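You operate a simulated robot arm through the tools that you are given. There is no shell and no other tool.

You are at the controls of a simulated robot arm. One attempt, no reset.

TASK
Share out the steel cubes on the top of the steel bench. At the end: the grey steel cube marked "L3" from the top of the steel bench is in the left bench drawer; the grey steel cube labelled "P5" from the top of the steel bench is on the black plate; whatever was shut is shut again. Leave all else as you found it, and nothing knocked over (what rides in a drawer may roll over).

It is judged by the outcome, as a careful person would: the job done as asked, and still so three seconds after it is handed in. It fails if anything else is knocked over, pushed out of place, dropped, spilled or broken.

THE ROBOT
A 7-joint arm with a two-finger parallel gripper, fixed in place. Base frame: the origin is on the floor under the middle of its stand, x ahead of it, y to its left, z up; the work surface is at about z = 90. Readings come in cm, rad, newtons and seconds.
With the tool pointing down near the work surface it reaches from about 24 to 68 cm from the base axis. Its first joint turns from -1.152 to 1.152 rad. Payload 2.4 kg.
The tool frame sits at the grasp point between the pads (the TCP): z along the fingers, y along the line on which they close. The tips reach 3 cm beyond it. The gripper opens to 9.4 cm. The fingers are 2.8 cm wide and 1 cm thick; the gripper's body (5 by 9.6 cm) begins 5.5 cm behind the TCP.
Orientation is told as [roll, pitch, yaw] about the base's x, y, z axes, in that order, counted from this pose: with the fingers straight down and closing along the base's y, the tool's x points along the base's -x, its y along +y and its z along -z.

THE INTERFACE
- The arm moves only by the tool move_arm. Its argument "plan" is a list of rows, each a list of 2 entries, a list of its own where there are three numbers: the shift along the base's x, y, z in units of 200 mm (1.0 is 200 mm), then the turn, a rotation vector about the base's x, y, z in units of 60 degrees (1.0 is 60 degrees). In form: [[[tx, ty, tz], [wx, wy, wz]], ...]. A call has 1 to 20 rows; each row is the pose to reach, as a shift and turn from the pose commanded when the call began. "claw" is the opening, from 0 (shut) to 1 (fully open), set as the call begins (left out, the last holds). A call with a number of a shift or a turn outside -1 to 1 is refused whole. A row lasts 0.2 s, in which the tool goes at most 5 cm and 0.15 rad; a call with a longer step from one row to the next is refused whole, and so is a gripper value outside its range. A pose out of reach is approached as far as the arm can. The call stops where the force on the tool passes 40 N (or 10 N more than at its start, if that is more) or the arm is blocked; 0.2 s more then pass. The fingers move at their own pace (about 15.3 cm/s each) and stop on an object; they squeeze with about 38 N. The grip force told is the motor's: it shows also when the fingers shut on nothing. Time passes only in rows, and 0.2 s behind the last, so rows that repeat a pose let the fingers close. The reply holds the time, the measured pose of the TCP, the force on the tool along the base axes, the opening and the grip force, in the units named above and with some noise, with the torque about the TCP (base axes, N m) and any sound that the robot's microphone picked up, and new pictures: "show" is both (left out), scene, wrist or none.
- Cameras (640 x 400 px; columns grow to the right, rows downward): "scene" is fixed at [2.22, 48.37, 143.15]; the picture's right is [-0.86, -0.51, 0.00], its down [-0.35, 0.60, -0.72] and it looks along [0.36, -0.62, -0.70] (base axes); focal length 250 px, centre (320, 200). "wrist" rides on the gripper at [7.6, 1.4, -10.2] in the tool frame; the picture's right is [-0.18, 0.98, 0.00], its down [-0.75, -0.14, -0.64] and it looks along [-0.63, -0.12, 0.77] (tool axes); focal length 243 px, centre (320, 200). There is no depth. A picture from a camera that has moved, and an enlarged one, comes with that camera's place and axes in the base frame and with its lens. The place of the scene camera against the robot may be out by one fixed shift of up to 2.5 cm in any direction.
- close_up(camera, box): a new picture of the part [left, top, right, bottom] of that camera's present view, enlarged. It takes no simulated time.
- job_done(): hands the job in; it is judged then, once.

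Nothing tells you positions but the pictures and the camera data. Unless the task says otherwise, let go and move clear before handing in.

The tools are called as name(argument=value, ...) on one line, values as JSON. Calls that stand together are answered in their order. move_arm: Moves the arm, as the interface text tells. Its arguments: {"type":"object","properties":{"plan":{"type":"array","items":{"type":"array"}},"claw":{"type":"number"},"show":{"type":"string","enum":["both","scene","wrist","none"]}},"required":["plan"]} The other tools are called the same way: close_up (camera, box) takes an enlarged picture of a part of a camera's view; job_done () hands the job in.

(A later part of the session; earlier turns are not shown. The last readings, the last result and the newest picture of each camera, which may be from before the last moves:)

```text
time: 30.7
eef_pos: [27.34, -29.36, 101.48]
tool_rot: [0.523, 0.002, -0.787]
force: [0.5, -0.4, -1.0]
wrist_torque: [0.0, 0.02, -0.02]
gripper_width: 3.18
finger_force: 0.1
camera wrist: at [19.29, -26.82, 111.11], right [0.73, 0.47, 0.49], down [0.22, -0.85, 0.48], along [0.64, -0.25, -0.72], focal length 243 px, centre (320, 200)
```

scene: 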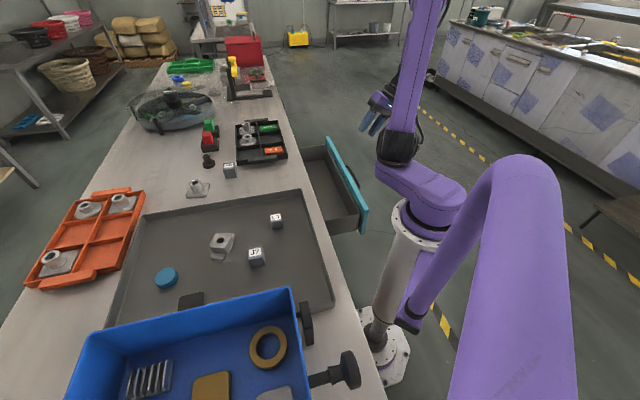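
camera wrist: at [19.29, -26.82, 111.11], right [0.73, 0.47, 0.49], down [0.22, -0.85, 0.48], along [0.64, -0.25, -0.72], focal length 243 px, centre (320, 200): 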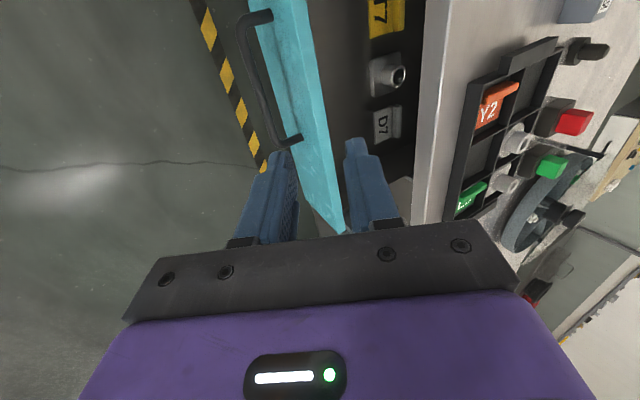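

The drawer holds a few items (a yellow piece, a white part, a grey D7 piece). I'll level the tool, turn it back and look straight into the drawer for a free spot.

move_arm(plan=[[[0.02, 0.02, 0.05], [-0.09, 0.09, 0]], [[0.04, 0.04, 0.1], [-0.18, 0.18, 0]], [[0.06, 0.06, 0.15], [-0.27, 0.27, 0]], [[0.08, 0.08, 0.2], [-0.3536, 0.3536, 0]], [[0.08, 0.08, 0.2], [-0.3536, 0.3536, 0]]], show="none")

move_arm(plan=[[[0.03, 0.03, 0.03], [0, 0, 0.125]], [[0.06, 0.06, 0.06], [0, 0, 0.25]], [[0.09, 0.09, 0.1], [0, 0, 0.375]], [[0.12, 0.12, 0.14], [0, 0, 0.5]], [[0.15, 0.15, 0.18], [0, 0, 0.625]], [[0.18, 0.18, 0.22], [0, 0, 0.75]], [[0.21, 0.21, 0.26], [0, 0, 0.875]], [[0.25, 0.25, 0.3], [0, 0, 1.0]], [[0.25, 0.25, 0.3], [0, 0, 1.0]]], show="none")

move_arm(plan=[[[0, 0, 0], [0, 0, 0.125]], [[0, 0, 0], [0, 0, 0.25]], [[0, 0, 0], [0, 0, 0.375]], [[0, 0, 0], [0, 0, 0.5]], [[0, 0, 0], [0, 0, 0.5]]], claw=0.7, show="both")

close_up(camera="wrist", box=[160, 0, 560, 200])

```text
time: 31.9
eef_pos: [28.98, -27.79, 105.38]
tool_rot: [-0.002, 0.0, -0.783]
force: [-1.0, 0.0, 0.1]
wrist_torque: [-0.01, 0.02, -0.03]
gripper_width: 3.19
finger_force: 0.0
```

```text
time: 33.9
eef_pos: [33.8, -22.86, 111.3]
tool_rot: [0.0, 0.002, 0.263]
force: [-1.4, -1.1, -0.3]
wrist_torque: [0.0, 0.01, 0.02]
gripper_width: 3.21
finger_force: 0.0
```

```text
time: 35.1
eef_pos: [34.05, -22.85, 111.2]
tool_rot: [0.001, 0.0, 0.786]
force: [-0.3, 0.3, 0.3]
wrist_torque: [0.02, 0.0, -0.04]
gripper_width: 6.59
finger_force: 0.2
camera wrist: at [27.6, -27.27, 121.49], right [-0.57, 0.82, 0.0], down [0.63, 0.44, 0.64], along [0.53, 0.36, -0.77], focal length 243 px, centre (320, 200)
```

scene: 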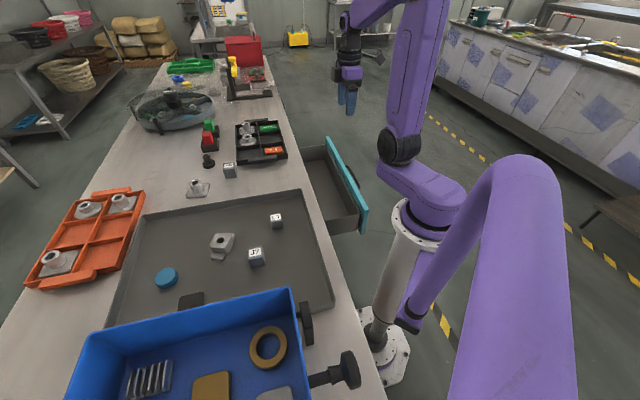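
wrist: 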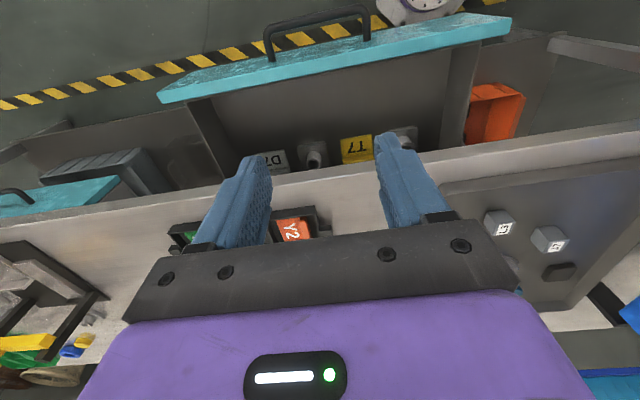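

```text
1.60 times, centred on (360, 100) of wrist
camera zoom: at [27.6, -27.27, 121.49], right [-0.57, 0.82, 0.0], down [0.63, 0.44, 0.64], along [0.53, 0.36, -0.77], focal length 388 px, centre (256, 360)
```

zoom: 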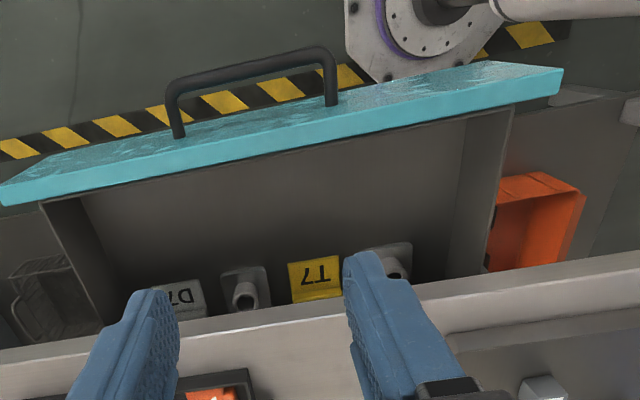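

The front half of the drawer is empty; the four items sit further back by the bench edge. I'll zoom in to estimate the floor height.

close_up(camera="wrist", box=[380, 10, 540, 150])

close_up(camera="wrist", box=[150, 70, 310, 190])

close_up(camera="wrist", box=[250, 80, 450, 190])

close_up(camera="scene", box=[260, 110, 400, 250])

```text
2.86 times, centred on (460, 80) of wrist
camera zoom: at [27.6, -27.27, 121.49], right [-0.57, 0.82, 0.0], down [0.63, 0.44, 0.64], along [0.53, 0.36, -0.77], focal length 693 px, centre (-80, 543)
```

zoom: 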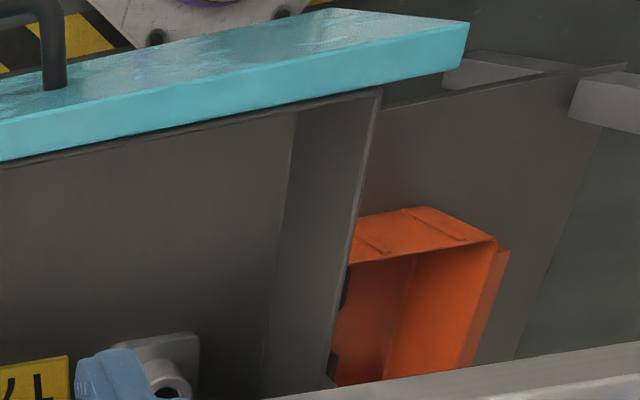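

```text
3.33 times, centred on (230, 130) of wrist
camera zoom: at [27.6, -27.27, 121.49], right [-0.57, 0.82, 0.0], down [0.63, 0.44, 0.64], along [0.53, 0.36, -0.77], focal length 809 px, centre (620, 433)
```

zoom: 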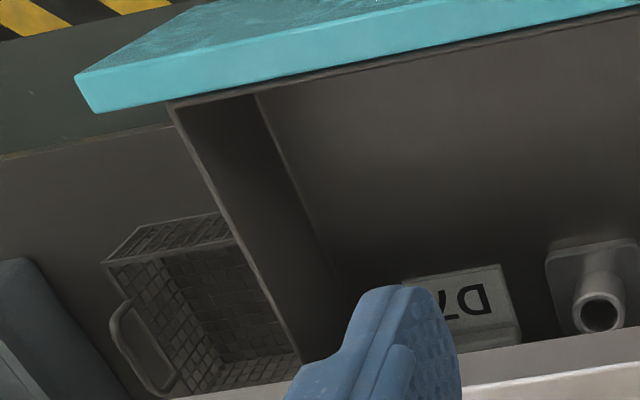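

```text
3.20 times, centred on (350, 135) of wrist
camera zoom: at [27.6, -27.27, 121.49], right [-0.57, 0.82, 0.0], down [0.63, 0.44, 0.64], along [0.53, 0.36, -0.77], focal length 776 px, centre (224, 408)
```

zoom: 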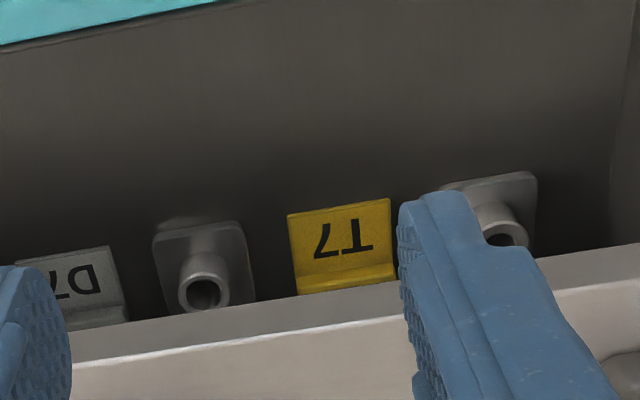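

```text
2.86 times, centred on (330, 180) of scene
camera zoom: at [2.22, 48.37, 143.15], right [-0.86, -0.51, 0.0], down [-0.35, 0.6, -0.72], along [0.36, -0.62, -0.7], focal length 716 px, centre (291, 257)
```

zoom: 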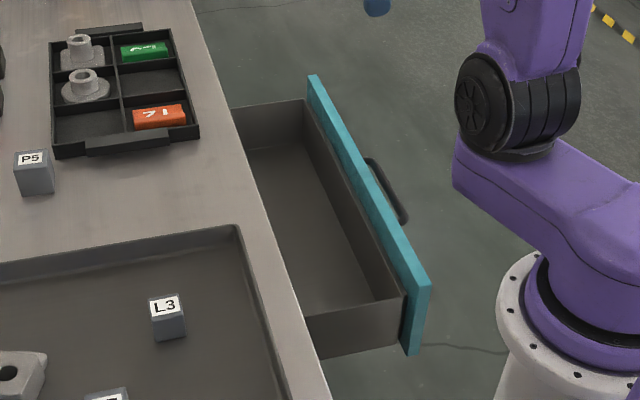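

The drawer floor's front half is clear, around z≈76–77. Now I'll move over cube L3 to measure it closely.

move_arm(plan=[[[0, 0.15, 0], [0, 0, 0]], [[0, 0.35, 0], [0, 0, 0]], [[0, 0.55, 0], [0, 0, 0]], [[0, 0.75, 0], [0, 0, 0]], [[0, 0.92, 0], [0, 0, 0]], [[0, 1.0, 0], [0, 0, 0]]], show="none")

move_arm(plan=[[[0, 0.1, 0], [0, 0, 0]], [[0, 0.3, 0], [0, 0, 0]], [[0, 0.5, 0], [0, 0, 0]], [[0, 0.7, -0.05], [0, 0, 0]], [[0.02, 0.83, -0.15], [0, 0, 0]], [[0.03, 0.87, -0.2], [0, 0, 0]], [[0.03, 0.87, -0.2], [0, 0, 0]]], show="wrist")

close_up(camera="wrist", box=[240, 20, 440, 180])

```text
time: 36.5
eef_pos: [33.89, -2.8, 111.22]
tool_rot: [-0.001, 0.0, 0.786]
force: [0.5, 0.7, -0.3]
wrist_torque: [0.02, -0.01, 0.01]
gripper_width: 6.59
finger_force: 0.1
```

```text
time: 38.1
eef_pos: [34.62, 14.64, 107.06]
tool_rot: [0.0, 0.001, 0.787]
force: [0.1, 0.2, -0.1]
wrist_torque: [-0.04, 0.03, 0.0]
gripper_width: 6.58
finger_force: 0.0
camera wrist: at [28.31, 10.18, 117.44], right [-0.56, 0.83, 0.0], down [0.63, 0.43, 0.64], along [0.53, 0.36, -0.77], focal length 243 px, centre (320, 200)
```

wrist: 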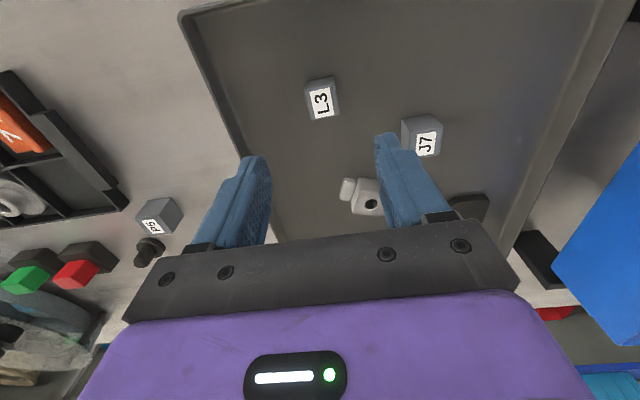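

```text
2.50 times, centred on (340, 100) of wrist
camera zoom: at [28.31, 10.18, 117.44], right [-0.56, 0.83, 0.0], down [0.63, 0.43, 0.64], along [0.53, 0.36, -0.77], focal length 606 px, centre (270, 450)
```

zoom: 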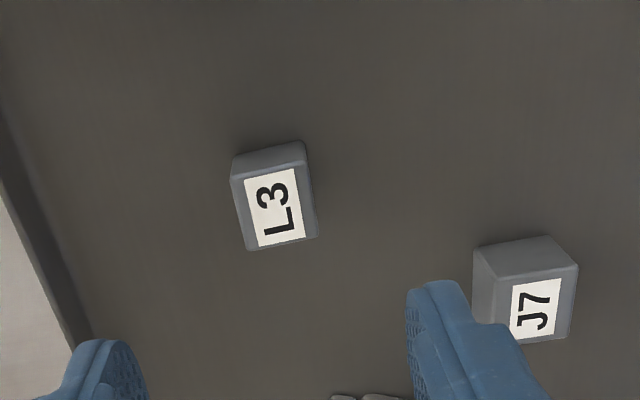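

L3 is about a 3 cm cube, centred near (34.7,14.8), top at z≈93.4, nearly square to the bench. I descend around it with the current orientation and check before closing.

move_arm(plan=[[[0.0035, 0.0075, -0.12], [0, 0, 0]], [[0.0035, 0.0075, -0.24], [0, 0, 0]], [[0.0035, 0.0075, -0.36], [0, 0, 0]], [[0.0035, 0.0075, -0.46], [0, 0, 0]], [[0.0035, 0.0075, -0.54], [0, 0, 0]], [[0.0035, 0.0075, -0.6], [0, 0, 0]], [[0.0035, 0.0075, -0.64], [0, 0, 0]], [[0.0035, 0.0075, -0.66], [0, 0, 0]], [[0.0035, 0.0075, -0.66], [0, 0, 0]]], show="wrist")

close_up(camera="wrist", box=[220, 80, 440, 240])

```text
time: 40.1
eef_pos: [34.71, 14.9, 94.0]
tool_rot: [0.001, -0.002, 0.784]
force: [0.1, 0.2, 0.0]
wrist_torque: [-0.02, 0.01, -0.02]
gripper_width: 6.58
finger_force: 0.2
camera wrist: at [28.3, 10.4, 104.24], right [-0.57, 0.82, 0.0], down [0.63, 0.43, 0.64], along [0.53, 0.36, -0.77], focal length 243 px, centre (320, 200)
```

wrist: 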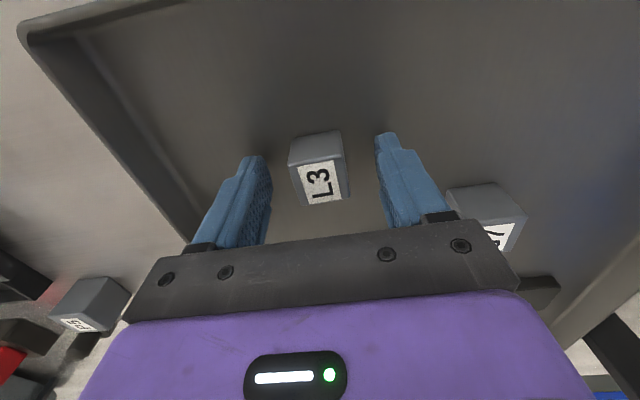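

```text
2.50 times, centred on (330, 160) of wrist
camera zoom: at [28.3, 10.4, 104.24], right [-0.57, 0.82, 0.0], down [0.63, 0.43, 0.64], along [0.53, 0.36, -0.77], focal length 606 px, centre (295, 300)
```

zoom: 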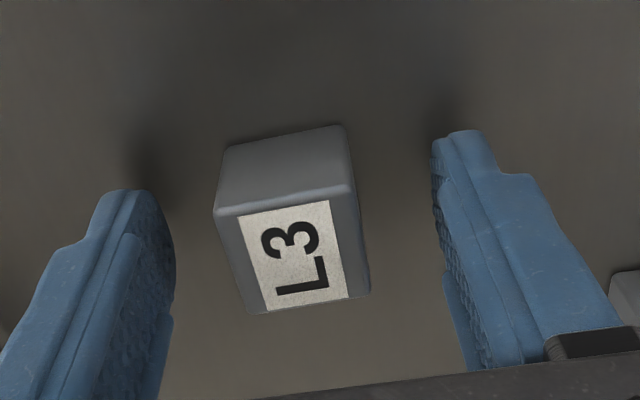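

L3 sits centred between the fingers. Closing on it.

move_arm(plan=[[[0, 0, 0], [0, 0, 0]], [[0, 0, 0], [0, 0, 0]], [[0, 0, 0], [0, 0, 0]], [[0, 0, 0], [0, 0, 0]]], claw=0, show="none")

move_arm(plan=[[[0, 0, 0.03], [0, 0, 0]], [[0, 0, 0.1], [0, 0, 0]], [[0, 0, 0.25], [0, 0, 0]], [[0, 0, 0.45], [0, 0, 0]], [[0, 0, 0.65], [0, 0, 0]], [[0, 0, 0.8], [0, 0, 0]], [[0, 0, 0.8], [0, 0, 0]]], show="both")

```text
time: 41.1
eef_pos: [34.8, 14.89, 93.88]
tool_rot: [0.0, -0.002, 0.787]
force: [-1.5, -1.0, 35.0]
wrist_torque: [0.11, 0.2, 0.0]
gripper_width: 2.96
finger_force: 38.3
```

```text
time: 42.7
eef_pos: [34.71, 14.79, 110.08]
tool_rot: [0.001, 0.002, 0.787]
force: [1.3, 0.2, -3.0]
wrist_torque: [-0.03, 0.01, -0.05]
gripper_width: 2.96
finger_force: 38.2
camera wrist: at [28.29, 10.33, 120.33], right [-0.57, 0.82, 0.0], down [0.63, 0.43, 0.64], along [0.53, 0.36, -0.77], focal length 243 px, centre (320, 200)
```

scene: 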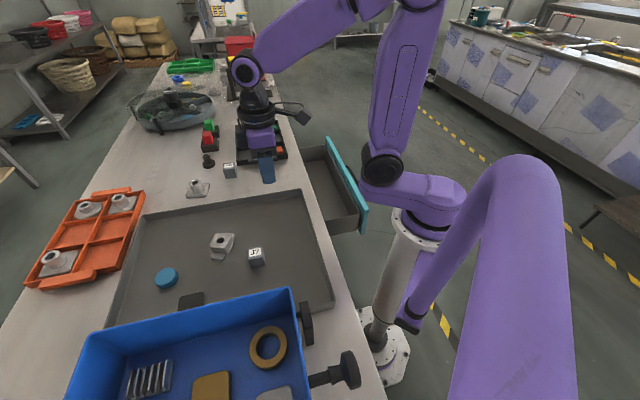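
wrist: 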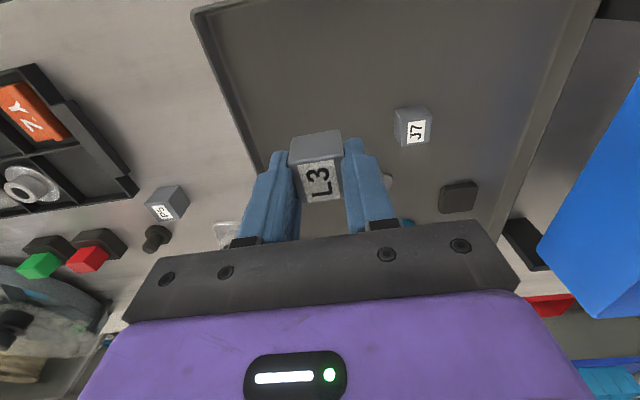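

L3 is held (2.96 cm wide) and lifted. I carry it over the open drawer's empty front half at about (39.6,-17).

move_arm(plan=[[[0.02, -0.1, 0], [0, 0, 0]], [[0.04, -0.28, 0], [0, 0, 0]], [[0.07, -0.46, 0], [0, 0, 0]], [[0.1, -0.64, 0], [0, 0, 0]], [[0.12, -0.8, 0], [0, 0, 0]], [[0.13, -0.9, 0], [0, 0, 0]]], show="none")

move_arm(plan=[[[0.02, -0.15, 0], [0, 0, 0]], [[0.05, -0.32, 0], [0, 0, 0]], [[0.08, -0.49, -0.05], [0, 0, 0]], [[0.1, -0.62, -0.15], [0, 0, 0]], [[0.117, -0.689, -0.3], [0, 0, 0]], [[0.117, -0.689, -0.4], [0, 0, 0]], [[0.117, -0.689, -0.4], [0, 0, 0]]], show="both")

close_up(camera="wrist", box=[160, 0, 560, 240])

```text
time: 44.1
eef_pos: [37.29, -3.17, 110.03]
tool_rot: [0.0, 0.001, 0.786]
force: [-0.1, 0.0, -1.4]
wrist_torque: [0.02, -0.01, 0.01]
gripper_width: 2.91
finger_force: 38.1
```

```text
time: 45.7
eef_pos: [39.62, -17.01, 102.05]
tool_rot: [-0.001, 0.0, 0.785]
force: [-0.3, 0.5, -1.7]
wrist_torque: [-0.01, -0.02, 0.02]
gripper_width: 2.94
finger_force: 38.3
camera wrist: at [33.32, -21.42, 112.2], right [-0.57, 0.82, 0.0], down [0.63, 0.43, 0.64], along [0.53, 0.36, -0.77], focal length 243 px, centre (320, 200)
```

scene: 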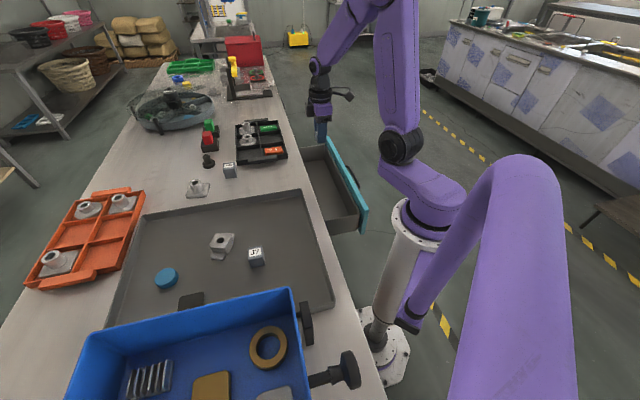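
wrist: 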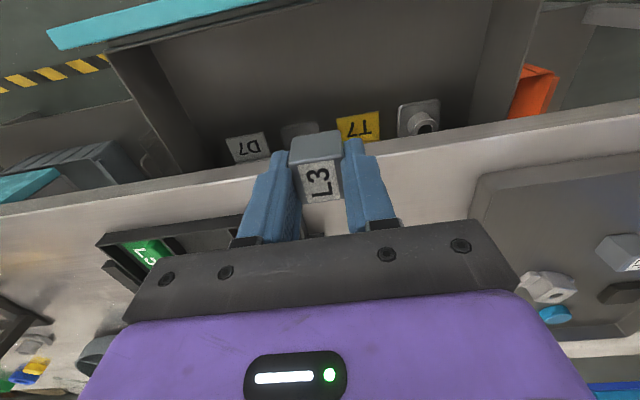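

```text
1.60 times, centred on (360, 120) of wrist
camera zoom: at [33.32, -21.42, 112.2], right [-0.57, 0.82, 0.0], down [0.63, 0.43, 0.64], along [0.53, 0.36, -0.77], focal length 388 px, centre (256, 328)
```

zoom: 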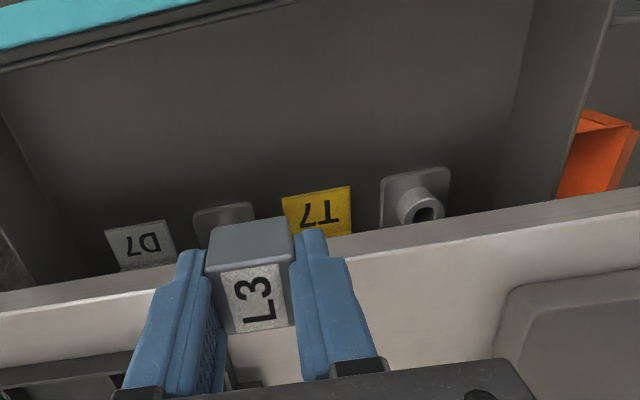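

The drawer's clear floor is below, near z≈77. I lower L3 to just above it.

move_arm(plan=[[[0, 0, -0.1], [0, 0, 0]], [[0, 0, -0.22], [0, 0, 0]], [[0, 0, -0.34], [0, 0, 0]], [[0, 0, -0.46], [0, 0, 0]], [[0, 0, -0.58], [0, 0, 0]], [[0, 0, -0.7], [0, 0, 0]], [[0, 0, -0.8], [0, 0, 0]], [[0, 0, -0.88], [0, 0, 0]], [[0, 0, -0.95], [0, 0, 0]], [[0, 0, -1.0], [0, 0, 0]], [[0, 0, -1.0], [0, 0, 0]]], show="both")

close_up(camera="wrist", box=[160, 0, 560, 240])

```text
time: 48.1
eef_pos: [39.65, -16.98, 81.88]
tool_rot: [0.0, 0.0, 0.786]
force: [0.9, 0.1, -1.8]
wrist_torque: [0.0, 0.0, 0.03]
gripper_width: 2.96
finger_force: 38.5
camera wrist: at [33.29, -21.45, 92.2], right [-0.57, 0.82, 0.0], down [0.63, 0.43, 0.64], along [0.53, 0.36, -0.77], focal length 243 px, centre (320, 200)
```

scene: 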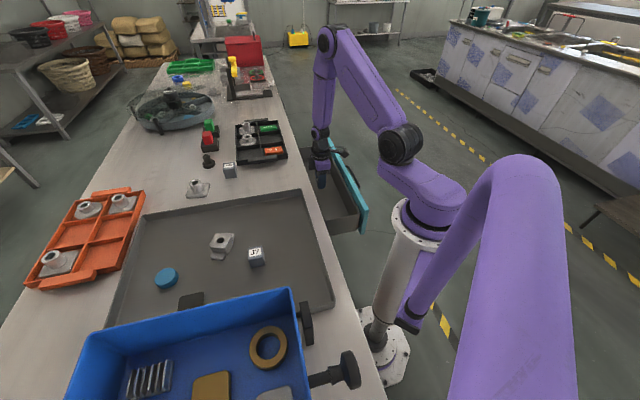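
wrist: 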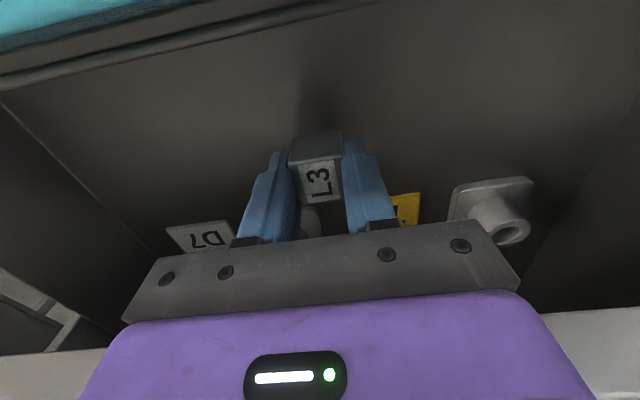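

```text
1.60 times, centred on (360, 120) of wrist
camera zoom: at [33.29, -21.45, 92.2], right [-0.57, 0.82, 0.0], down [0.63, 0.43, 0.64], along [0.53, 0.36, -0.77], focal length 388 px, centre (256, 328)
```

zoom: 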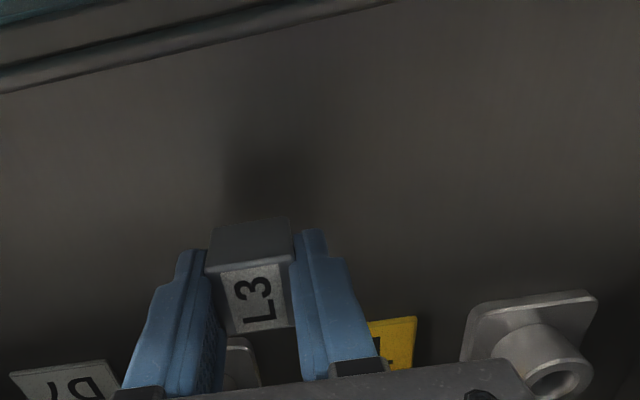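

Still free of contact at TCP z≈81.9. I lower in 1 mm steps until touch.

move_arm(plan=[[[0, 0, -0.01], [0, 0, 0]], [[0, 0, -0.02], [0, 0, 0]], [[0, 0, -0.03], [0, 0, 0]], [[0, 0, -0.04], [0, 0, 0]], [[0, 0, -0.045], [0, 0, 0]], [[0, 0, -0.05], [0, 0, 0]], [[0, 0, -0.055], [0, 0, 0]], [[0, 0, -0.06], [0, 0, 0]]], show="wrist")

```text
time: 49.9
eef_pos: [39.53, -16.85, 80.77]
tool_rot: [0.001, -0.001, 0.787]
force: [0.2, 0.3, -2.2]
wrist_torque: [0.01, 0.04, 0.02]
gripper_width: 2.92
finger_force: 38.2
camera wrist: at [33.19, -21.35, 91.13], right [-0.57, 0.82, 0.0], down [0.63, 0.43, 0.64], along [0.53, 0.36, -0.77], focal length 243 px, centre (320, 200)
```

wrist: 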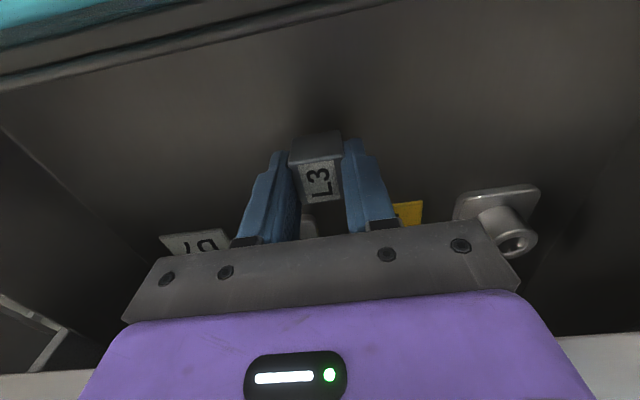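

No contact yet; continuing down in small steps.

move_arm(plan=[[[0, 0, -0.005], [0, 0, 0]], [[0, 0, -0.01], [0, 0, 0]], [[0, 0, -0.015], [0, 0, 0]], [[0, 0, -0.02], [0, 0, 0]], [[0, 0, -0.025], [0, 0, 0]], [[0, 0, -0.03], [0, 0, 0]], [[0, 0, -0.035], [0, 0, 0]], [[0, 0, -0.04], [0, 0, 0]], [[0, 0, -0.045], [0, 0, 0]], [[0, 0, -0.05], [0, 0, 0]]], show="wrist")

close_up(camera="wrist", box=[220, 60, 420, 220])

```text
time: 52.1
eef_pos: [39.6, -16.95, 79.83]
tool_rot: [0.001, 0.001, 0.785]
force: [-0.3, -0.2, -2.5]
wrist_torque: [-0.02, 0.02, -0.03]
gripper_width: 2.92
finger_force: 38.3
camera wrist: at [33.25, -21.39, 90.13], right [-0.57, 0.82, 0.0], down [0.63, 0.43, 0.64], along [0.53, 0.36, -0.77], focal length 243 px, centre (320, 200)
```

wrist: 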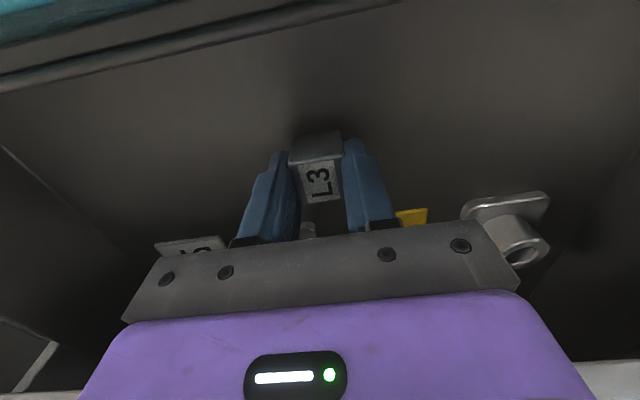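

```text
2.50 times, centred on (320, 140) of wrist
camera zoom: at [33.25, -21.39, 90.13], right [-0.57, 0.82, 0.0], down [0.63, 0.43, 0.64], along [0.53, 0.36, -0.77], focal length 606 px, centre (320, 350)
```

zoom: 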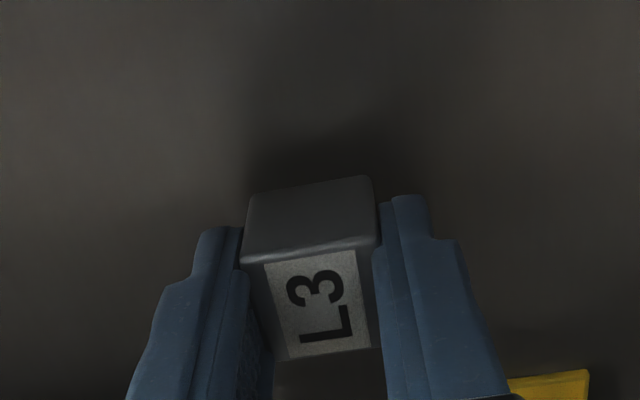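

Still no contact (force unchanged). Continuing down in 1 mm steps.

move_arm(plan=[[[0, 0, -0.005], [0, 0, 0]], [[0, 0, -0.01], [0, 0, 0]], [[0, 0, -0.015], [0, 0, 0]], [[0, 0, -0.02], [0, 0, 0]], [[0, 0, -0.025], [0, 0, 0]], [[0, 0, -0.03], [0, 0, 0]], [[0, 0, -0.035], [0, 0, 0]], [[0, 0, -0.04], [0, 0, 0]]], show="wrist")

close_up(camera="wrist", box=[220, 60, 420, 220])

```text
time: 53.9
eef_pos: [39.45, -16.93, 79.01]
tool_rot: [0.002, 0.0, 0.785]
force: [-0.1, 0.1, -2.6]
wrist_torque: [-0.01, -0.01, -0.01]
gripper_width: 2.95
finger_force: 38.8
camera wrist: at [33.15, -21.44, 89.28], right [-0.57, 0.82, 0.0], down [0.63, 0.43, 0.64], along [0.53, 0.36, -0.77], focal length 243 px, centre (320, 200)
```

wrist: 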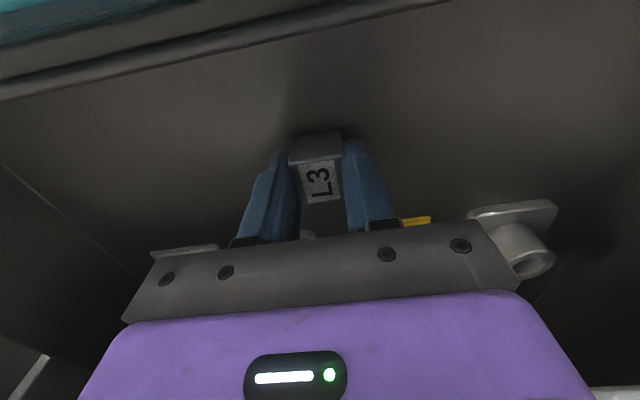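

```text
2.50 times, centred on (320, 140) of wrist
camera zoom: at [33.15, -21.44, 89.28], right [-0.57, 0.82, 0.0], down [0.63, 0.43, 0.64], along [0.53, 0.36, -0.77], focal length 606 px, centre (320, 350)
```

zoom: 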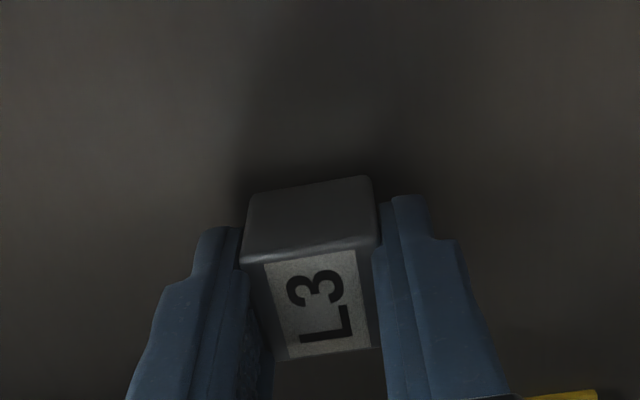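

No contact yet; the revised floor estimate is about z≈75. I shift slightly away from the front panel for camera clearance and keep lowering.

move_arm(plan=[[[0.014, 0.014, 0], [0, 0, 0]], [[0.028, 0.028, 0], [0, 0, 0]], [[0.028, 0.028, -0.005], [0, 0, 0]], [[0.028, 0.028, -0.01], [0, 0, 0]], [[0.028, 0.028, -0.015], [0, 0, 0]], [[0.028, 0.028, -0.02], [0, 0, 0]], [[0.028, 0.028, -0.025], [0, 0, 0]], [[0.028, 0.028, -0.03], [0, 0, 0]], [[0.028, 0.028, -0.035], [0, 0, 0]], [[0.028, 0.028, -0.04], [0, 0, 0]]], show="wrist")

close_up(camera="wrist", box=[220, 60, 420, 220])

```text
time: 55.6
eef_pos: [40.1, -16.45, 78.65]
tool_rot: [0.002, 0.002, 0.786]
force: [-3.3, 1.3, 9.2]
wrist_torque: [0.16, -0.03, 0.0]
gripper_width: 2.96
finger_force: 37.8
stopped in row 8: the force on the tool passed its limit at 47 N (the readings are from after the stop); the commanded pose is now the measured one
camera wrist: at [33.78, -20.8, 88.93], right [-0.57, 0.82, 0.0], down [0.63, 0.43, 0.64], along [0.53, 0.36, -0.77], focal length 243 px, centre (320, 200)
```

wrist: 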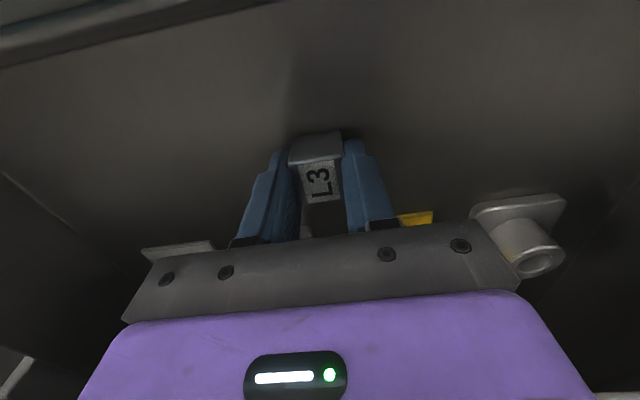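

```text
2.50 times, centred on (320, 140) of wrist
camera zoom: at [33.78, -20.8, 88.93], right [-0.57, 0.82, 0.0], down [0.63, 0.43, 0.64], along [0.53, 0.36, -0.77], focal length 606 px, centre (320, 350)
```

zoom: 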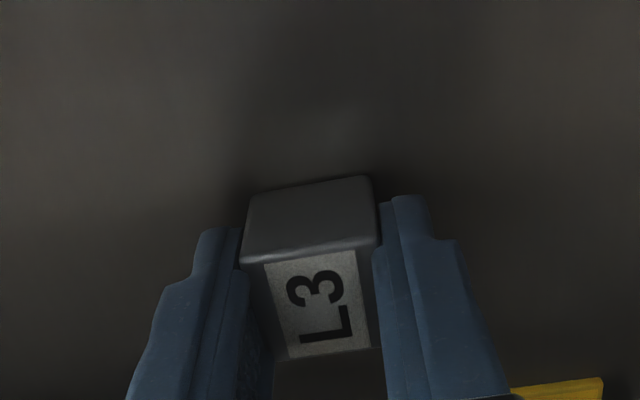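

Contact: L3 is resting on the drawer floor. I open the fingers and rise straight up.

move_arm(plan=[[[0, 0, 0], [0, 0, 0]], [[0, 0, 0], [0, 0, 0]], [[0, 0, 0.01], [0, 0, 0]], [[0, 0, 0.05], [0, 0, 0]], [[0, 0, 0.12], [0, 0, 0]], [[0, 0, 0.24], [0, 0, 0]], [[0, 0, 0.4], [0, 0, 0]], [[0, 0, 0.6], [0, 0, 0]], [[0, 0, 0.8], [0, 0, 0]], [[0, 0, 1.0], [0, 0, 0]], [[0, 0, 1.0], [0, 0, 0]]], claw=0.55, show="both")

close_up(camera="wrist", box=[160, 0, 560, 240])

```text
time: 58.0
eef_pos: [40.32, -16.4, 98.83]
tool_rot: [0.0, 0.001, 0.786]
force: [-0.4, 0.1, 0.9]
wrist_torque: [0.01, 0.02, -0.02]
gripper_width: 5.18
finger_force: 0.1
camera wrist: at [33.95, -20.79, 109.1], right [-0.57, 0.82, 0.0], down [0.63, 0.43, 0.64], along [0.53, 0.36, -0.77], focal length 243 px, centre (320, 200)
```

scene: 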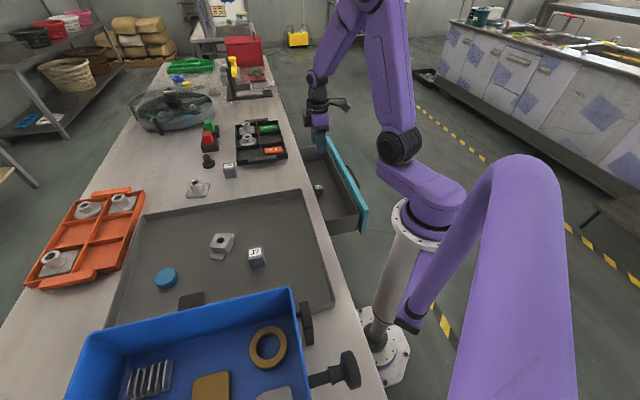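
wrist: 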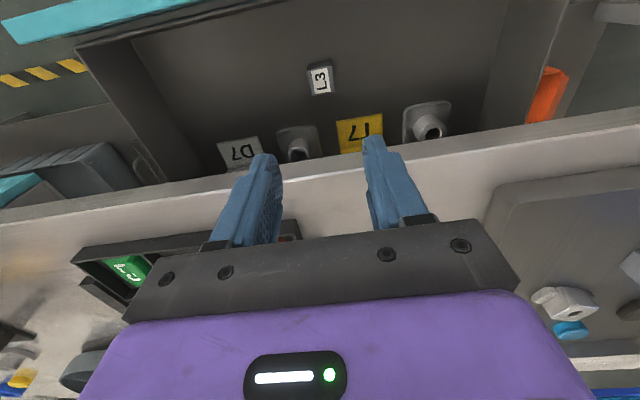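

```text
1.60 times, centred on (360, 120) of wrist
camera zoom: at [33.95, -20.79, 109.1], right [-0.57, 0.82, 0.0], down [0.63, 0.43, 0.64], along [0.53, 0.36, -0.77], focal length 388 px, centre (256, 328)
```

zoom: 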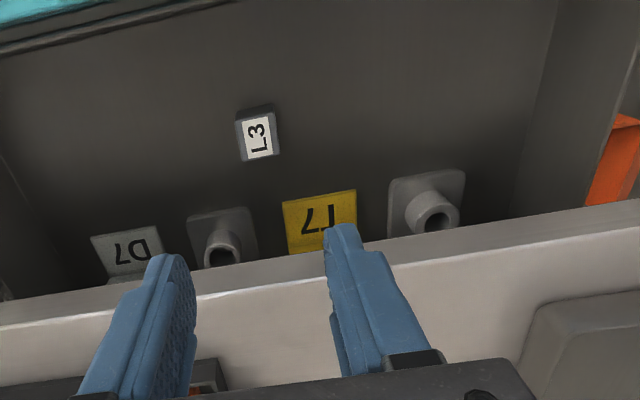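

L3 stands in the drawer's front half. Now I go back to the handle pose (turn, tilt 30°) to push the drawer shut.

move_arm(plan=[[[-0.02, -0.02, 0.12], [0, 0, -0.125]], [[-0.05, -0.05, 0.24], [0, 0, -0.25]], [[-0.09, -0.09, 0.36], [0, 0, -0.375]], [[-0.13, -0.13, 0.46], [0, 0, -0.5]], [[-0.17, -0.17, 0.54], [0, 0, -0.625]], [[-0.21, -0.22, 0.6], [0, 0, -0.75]], [[-0.26, -0.27, 0.6275], [0, 0, -0.875]], [[-0.3055, -0.3145, 0.6275], [0, 0, -1.0]], [[-0.3055, -0.3145, 0.6275], [0, 0, -1.0]]], claw=0.34, show="none")

move_arm(plan=[[[-0.06, -0.06, -0.07], [0, 0, -0.125]], [[-0.12, -0.12, -0.15], [0, 0, -0.25]], [[-0.19, -0.19, -0.22], [0, 0, -0.375]], [[-0.25, -0.25, -0.3], [0, 0, -0.5]], [[-0.25, -0.25, -0.3], [0, 0, -0.5]]], show="none")

move_arm(plan=[[[-0.02, -0.02, -0.05], [0.09, -0.09, 0]], [[-0.04, -0.04, -0.1], [0.18, -0.18, 0]], [[-0.06, -0.06, -0.15], [0.27, -0.27, 0]], [[-0.08, -0.08, -0.2], [0.3536, -0.3536, 0]], [[-0.08, -0.08, -0.2], [0.3536, -0.3536, 0]]], show="both")

```text
time: 60.0
eef_pos: [34.17, -22.65, 111.21]
tool_rot: [0.0, -0.001, -0.263]
force: [1.2, -0.1, 0.4]
wrist_torque: [-0.01, 0.02, 0.02]
gripper_width: 3.21
finger_force: 0.1
```

```text
time: 61.2
eef_pos: [29.04, -27.63, 105.05]
tool_rot: [0.0, -0.001, -0.787]
force: [-0.7, -0.1, -0.8]
wrist_torque: [0.02, 0.0, 0.02]
gripper_width: 3.2
finger_force: 0.0
```

```text
time: 62.4
eef_pos: [27.47, -29.3, 101.13]
tool_rot: [0.527, -0.001, -0.784]
force: [-0.5, -0.9, 0.3]
wrist_torque: [0.0, -0.03, 0.0]
gripper_width: 3.22
finger_force: 0.1
camera wrist: at [19.29, -26.83, 110.76], right [0.73, 0.47, 0.49], down [0.22, -0.85, 0.48], along [0.65, -0.25, -0.72], focal length 243 px, centre (320, 200)
```

scene: 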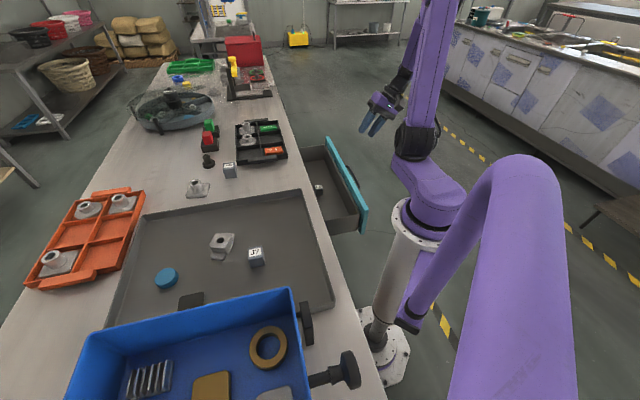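
wrist: 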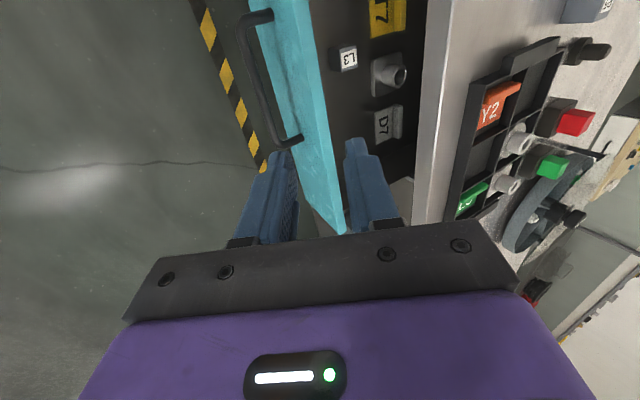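

The drawer hasn't moved since release, and L3 is inside. I retrace the path down to straddle the handle again.

move_arm(plan=[[[0, 0, -0.2], [0, 0, 0]], [[0, 0, -0.4], [0, 0, 0]], [[0, 0, -0.58], [0, 0, 0]], [[0.01, 0.01, -0.7], [0, 0, 0]], [[0.03, 0.03, -0.775], [0, 0, 0]], [[0.053, 0.053, -0.83], [0, 0, 0]], [[0.071, 0.071, -0.874], [0, 0, 0]], [[0.088, 0.088, -0.917], [0, 0, 0]], [[0.106, 0.106, -0.96], [0, 0, 0]], [[0.106, 0.106, -0.96], [0, 0, 0]]], show="wrist")

close_up(camera="wrist", box=[180, 0, 480, 240])

```text
time: 64.6
eef_pos: [29.52, -26.99, 81.76]
tool_rot: [0.524, 0.0, -0.786]
force: [1.1, -0.8, 0.0]
wrist_torque: [0.01, 0.02, -0.04]
gripper_width: 3.19
finger_force: 0.0
camera wrist: at [21.39, -24.54, 91.47], right [0.73, 0.47, 0.49], down [0.22, -0.85, 0.49], along [0.64, -0.25, -0.72], focal length 243 px, centre (320, 200)
```

wrist: 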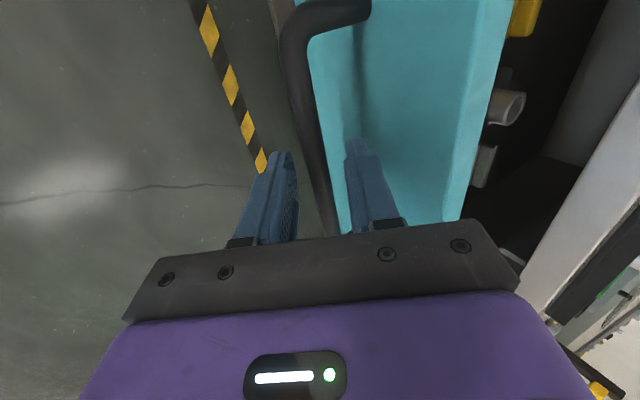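

```text
1.67 times, centred on (330, 120) of wrist
camera zoom: at [21.39, -24.54, 91.47], right [0.73, 0.47, 0.49], down [0.22, -0.85, 0.49], along [0.64, -0.25, -0.72], focal length 404 px, centre (303, 333)
```

zoom: 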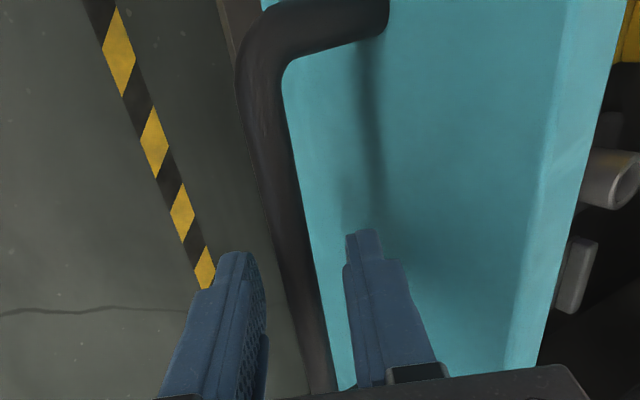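

The bar is again between the fingers. I grip it and push the drawer in slowly.

move_arm(plan=[[[0, 0, 0], [0, 0, 0]], [[0, 0, 0], [0, 0, 0]], [[0, 0, 0], [0, 0, 0]], [[0, 0, 0], [0, 0, 0]]], claw=0, show="none")

move_arm(plan=[[[0.007, 0.007, 0], [0, 0, 0]], [[0.018, 0.018, 0], [0, 0, 0]], [[0.034, 0.034, 0], [0, 0, 0]], [[0.05, 0.05, 0], [0, 0, 0]], [[0.066, 0.066, 0], [0, 0, 0]], [[0.082, 0.082, 0], [0, 0, 0]], [[0.098, 0.098, 0], [0, 0, 0]], [[0.114, 0.114, 0], [0, 0, 0]], [[0.13, 0.13, 0], [0, 0, 0]], [[0.146, 0.146, 0], [0, 0, 0]], [[0.162, 0.162, 0], [0, 0, 0]], [[0.178, 0.178, 0], [0, 0, 0]], [[0.194, 0.194, 0], [0, 0, 0]], [[0.21, 0.21, 0], [0, 0, 0]], [[0.226, 0.226, 0], [0, 0, 0]], [[0.242, 0.242, 0], [0, 0, 0]], [[0.258, 0.258, 0], [0, 0, 0]], [[0.274, 0.274, 0], [0, 0, 0]], [[0.285, 0.285, 0], [0, 0, 0]], [[0.285, 0.285, 0], [0, 0, 0]]], show="both")

```text
time: 65.6
eef_pos: [29.45, -27.12, 81.77]
tool_rot: [0.523, -0.001, -0.786]
force: [1.2, 0.7, 0.0]
wrist_torque: [0.22, 0.22, -0.86]
gripper_width: 1.17
finger_force: 45.2
```

```text
time: 67.3
eef_pos: [31.55, -25.0, 81.88]
tool_rot: [0.52, 0.002, -0.785]
force: [3.0, -1.1, -2.1]
wrist_torque: [0.68, 0.69, -0.12]
gripper_width: 1.15
finger_force: 45.6
stopped in row 8: the force on the tool passed its limit at 41 N (the readings are from after the stop); the commanded pose is now the measured one
camera wrist: at [23.55, -22.42, 91.52], right [0.73, 0.47, 0.49], down [0.22, -0.85, 0.48], along [0.64, -0.25, -0.73], focal length 243 px, centre (320, 200)
```

scene: 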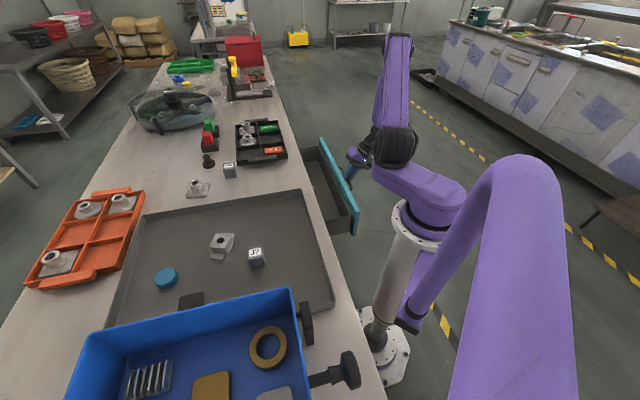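
wrist: 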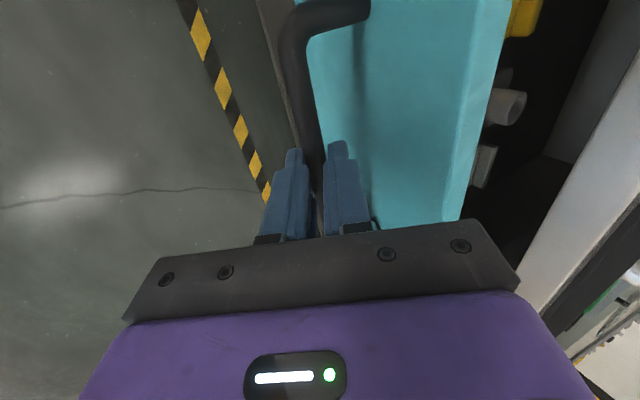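

It moved 3 cm before side forces tripped the limit, since a rigid grip fights the slide. I'll loosen the fingers slightly and push the bar with the rear finger instead.

move_arm(plan=[[[0, 0, 0], [0, 0, 0]], [[0, 0, 0], [0, 0, 0]], [[0.016, 0.016, 0], [0, 0, 0]], [[0.032, 0.032, 0], [0, 0, 0]], [[0.048, 0.048, 0], [0, 0, 0]], [[0.064, 0.064, 0], [0, 0, 0]], [[0.08, 0.08, 0], [0, 0, 0]], [[0.096, 0.096, 0], [0, 0, 0]], [[0.112, 0.112, 0], [0, 0, 0]], [[0.128, 0.128, 0], [0, 0, 0]], [[0.144, 0.144, 0], [0, 0, 0]], [[0.16, 0.16, 0], [0, 0, 0]], [[0.176, 0.176, 0], [0, 0, 0]], [[0.192, 0.192, 0], [0, 0, 0]], [[0.208, 0.208, 0], [0, 0, 0]], [[0.224, 0.224, 0], [0, 0, 0]], [[0.24, 0.24, 0], [0, 0, 0]], [[0.24, 0.24, 0], [0, 0, 0]]], claw=0.2, show="both")

```text
time: 71.1
eef_pos: [36.36, -20.27, 81.98]
tool_rot: [0.522, 0.001, -0.783]
force: [-1.1, -0.7, -0.5]
wrist_torque: [0.0, 0.04, -0.02]
gripper_width: 1.93
finger_force: 0.1
camera wrist: at [28.29, -17.59, 91.57], right [0.73, 0.47, 0.49], down [0.22, -0.85, 0.49], along [0.64, -0.25, -0.73], focal length 243 px, centre (320, 200)
```

scene: 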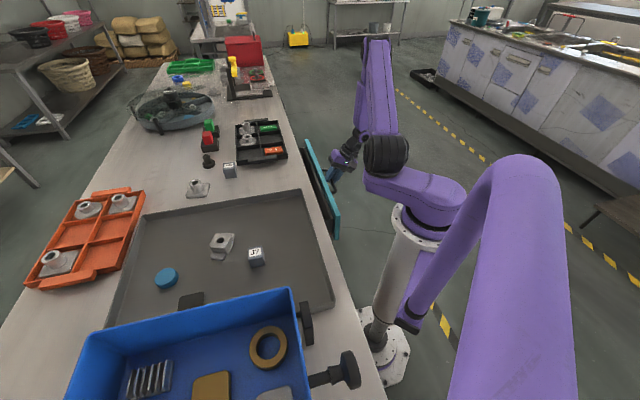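
wrist: 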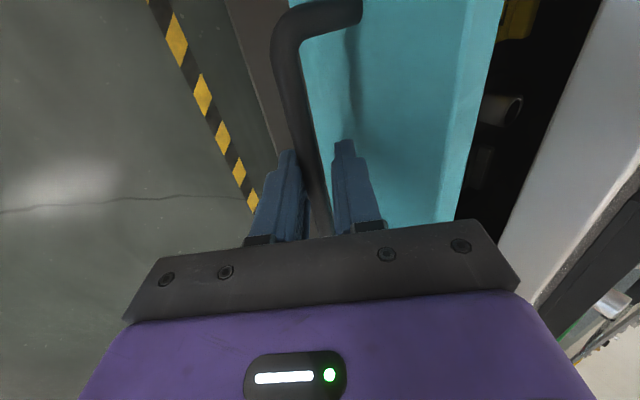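

The loose push works with almost no force. I continue the last ~7.5 cm, easing at the end.

move_arm(plan=[[[0.016, 0.016, 0], [0, 0, 0]], [[0.032, 0.032, 0], [0, 0, 0]], [[0.05, 0.05, 0], [0, 0, 0]], [[0.068, 0.068, 0], [0, 0, 0]], [[0.086, 0.086, 0], [0, 0, 0]], [[0.104, 0.104, 0], [0, 0, 0]], [[0.122, 0.122, 0], [0, 0, 0]], [[0.14, 0.14, 0], [0, 0, 0]], [[0.158, 0.158, 0], [0, 0, 0]], [[0.176, 0.176, 0], [0, 0, 0]], [[0.19, 0.19, 0], [0, 0, 0]], [[0.204, 0.204, 0], [0, 0, 0]], [[0.216, 0.216, 0], [0, 0, 0]], [[0.226, 0.226, 0], [0, 0, 0]], [[0.236, 0.236, 0], [0, 0, 0]], [[0.244, 0.244, 0], [0, 0, 0]], [[0.25, 0.25, 0], [0, 0, 0]], [[0.25, 0.25, 0], [0, 0, 0]]], show="both")

```text
time: 74.9
eef_pos: [41.37, -15.18, 81.69]
tool_rot: [0.521, 0.002, -0.782]
force: [0.4, 0.6, 0.8]
wrist_torque: [-0.02, -0.01, 0.01]
gripper_width: 1.87
finger_force: 0.0
camera wrist: at [33.28, -12.64, 91.49], right [0.73, 0.47, 0.49], down [0.22, -0.85, 0.49], along [0.64, -0.25, -0.73], focal length 243 px, centre (320, 200)
```

scene: 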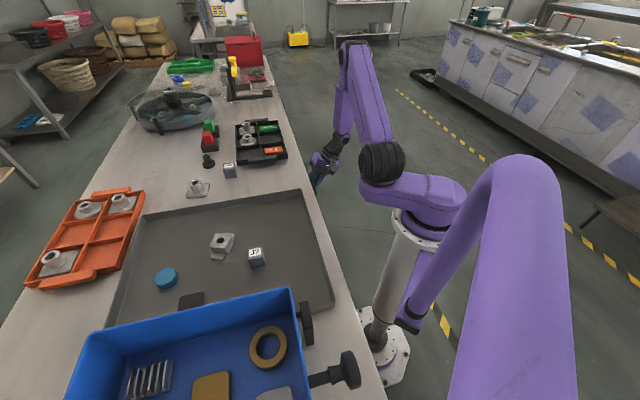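
wrist: 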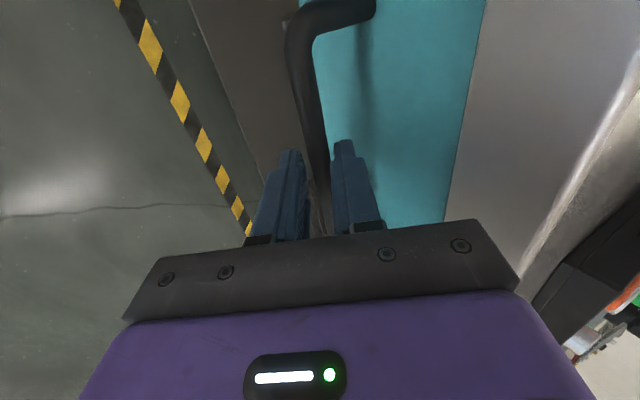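

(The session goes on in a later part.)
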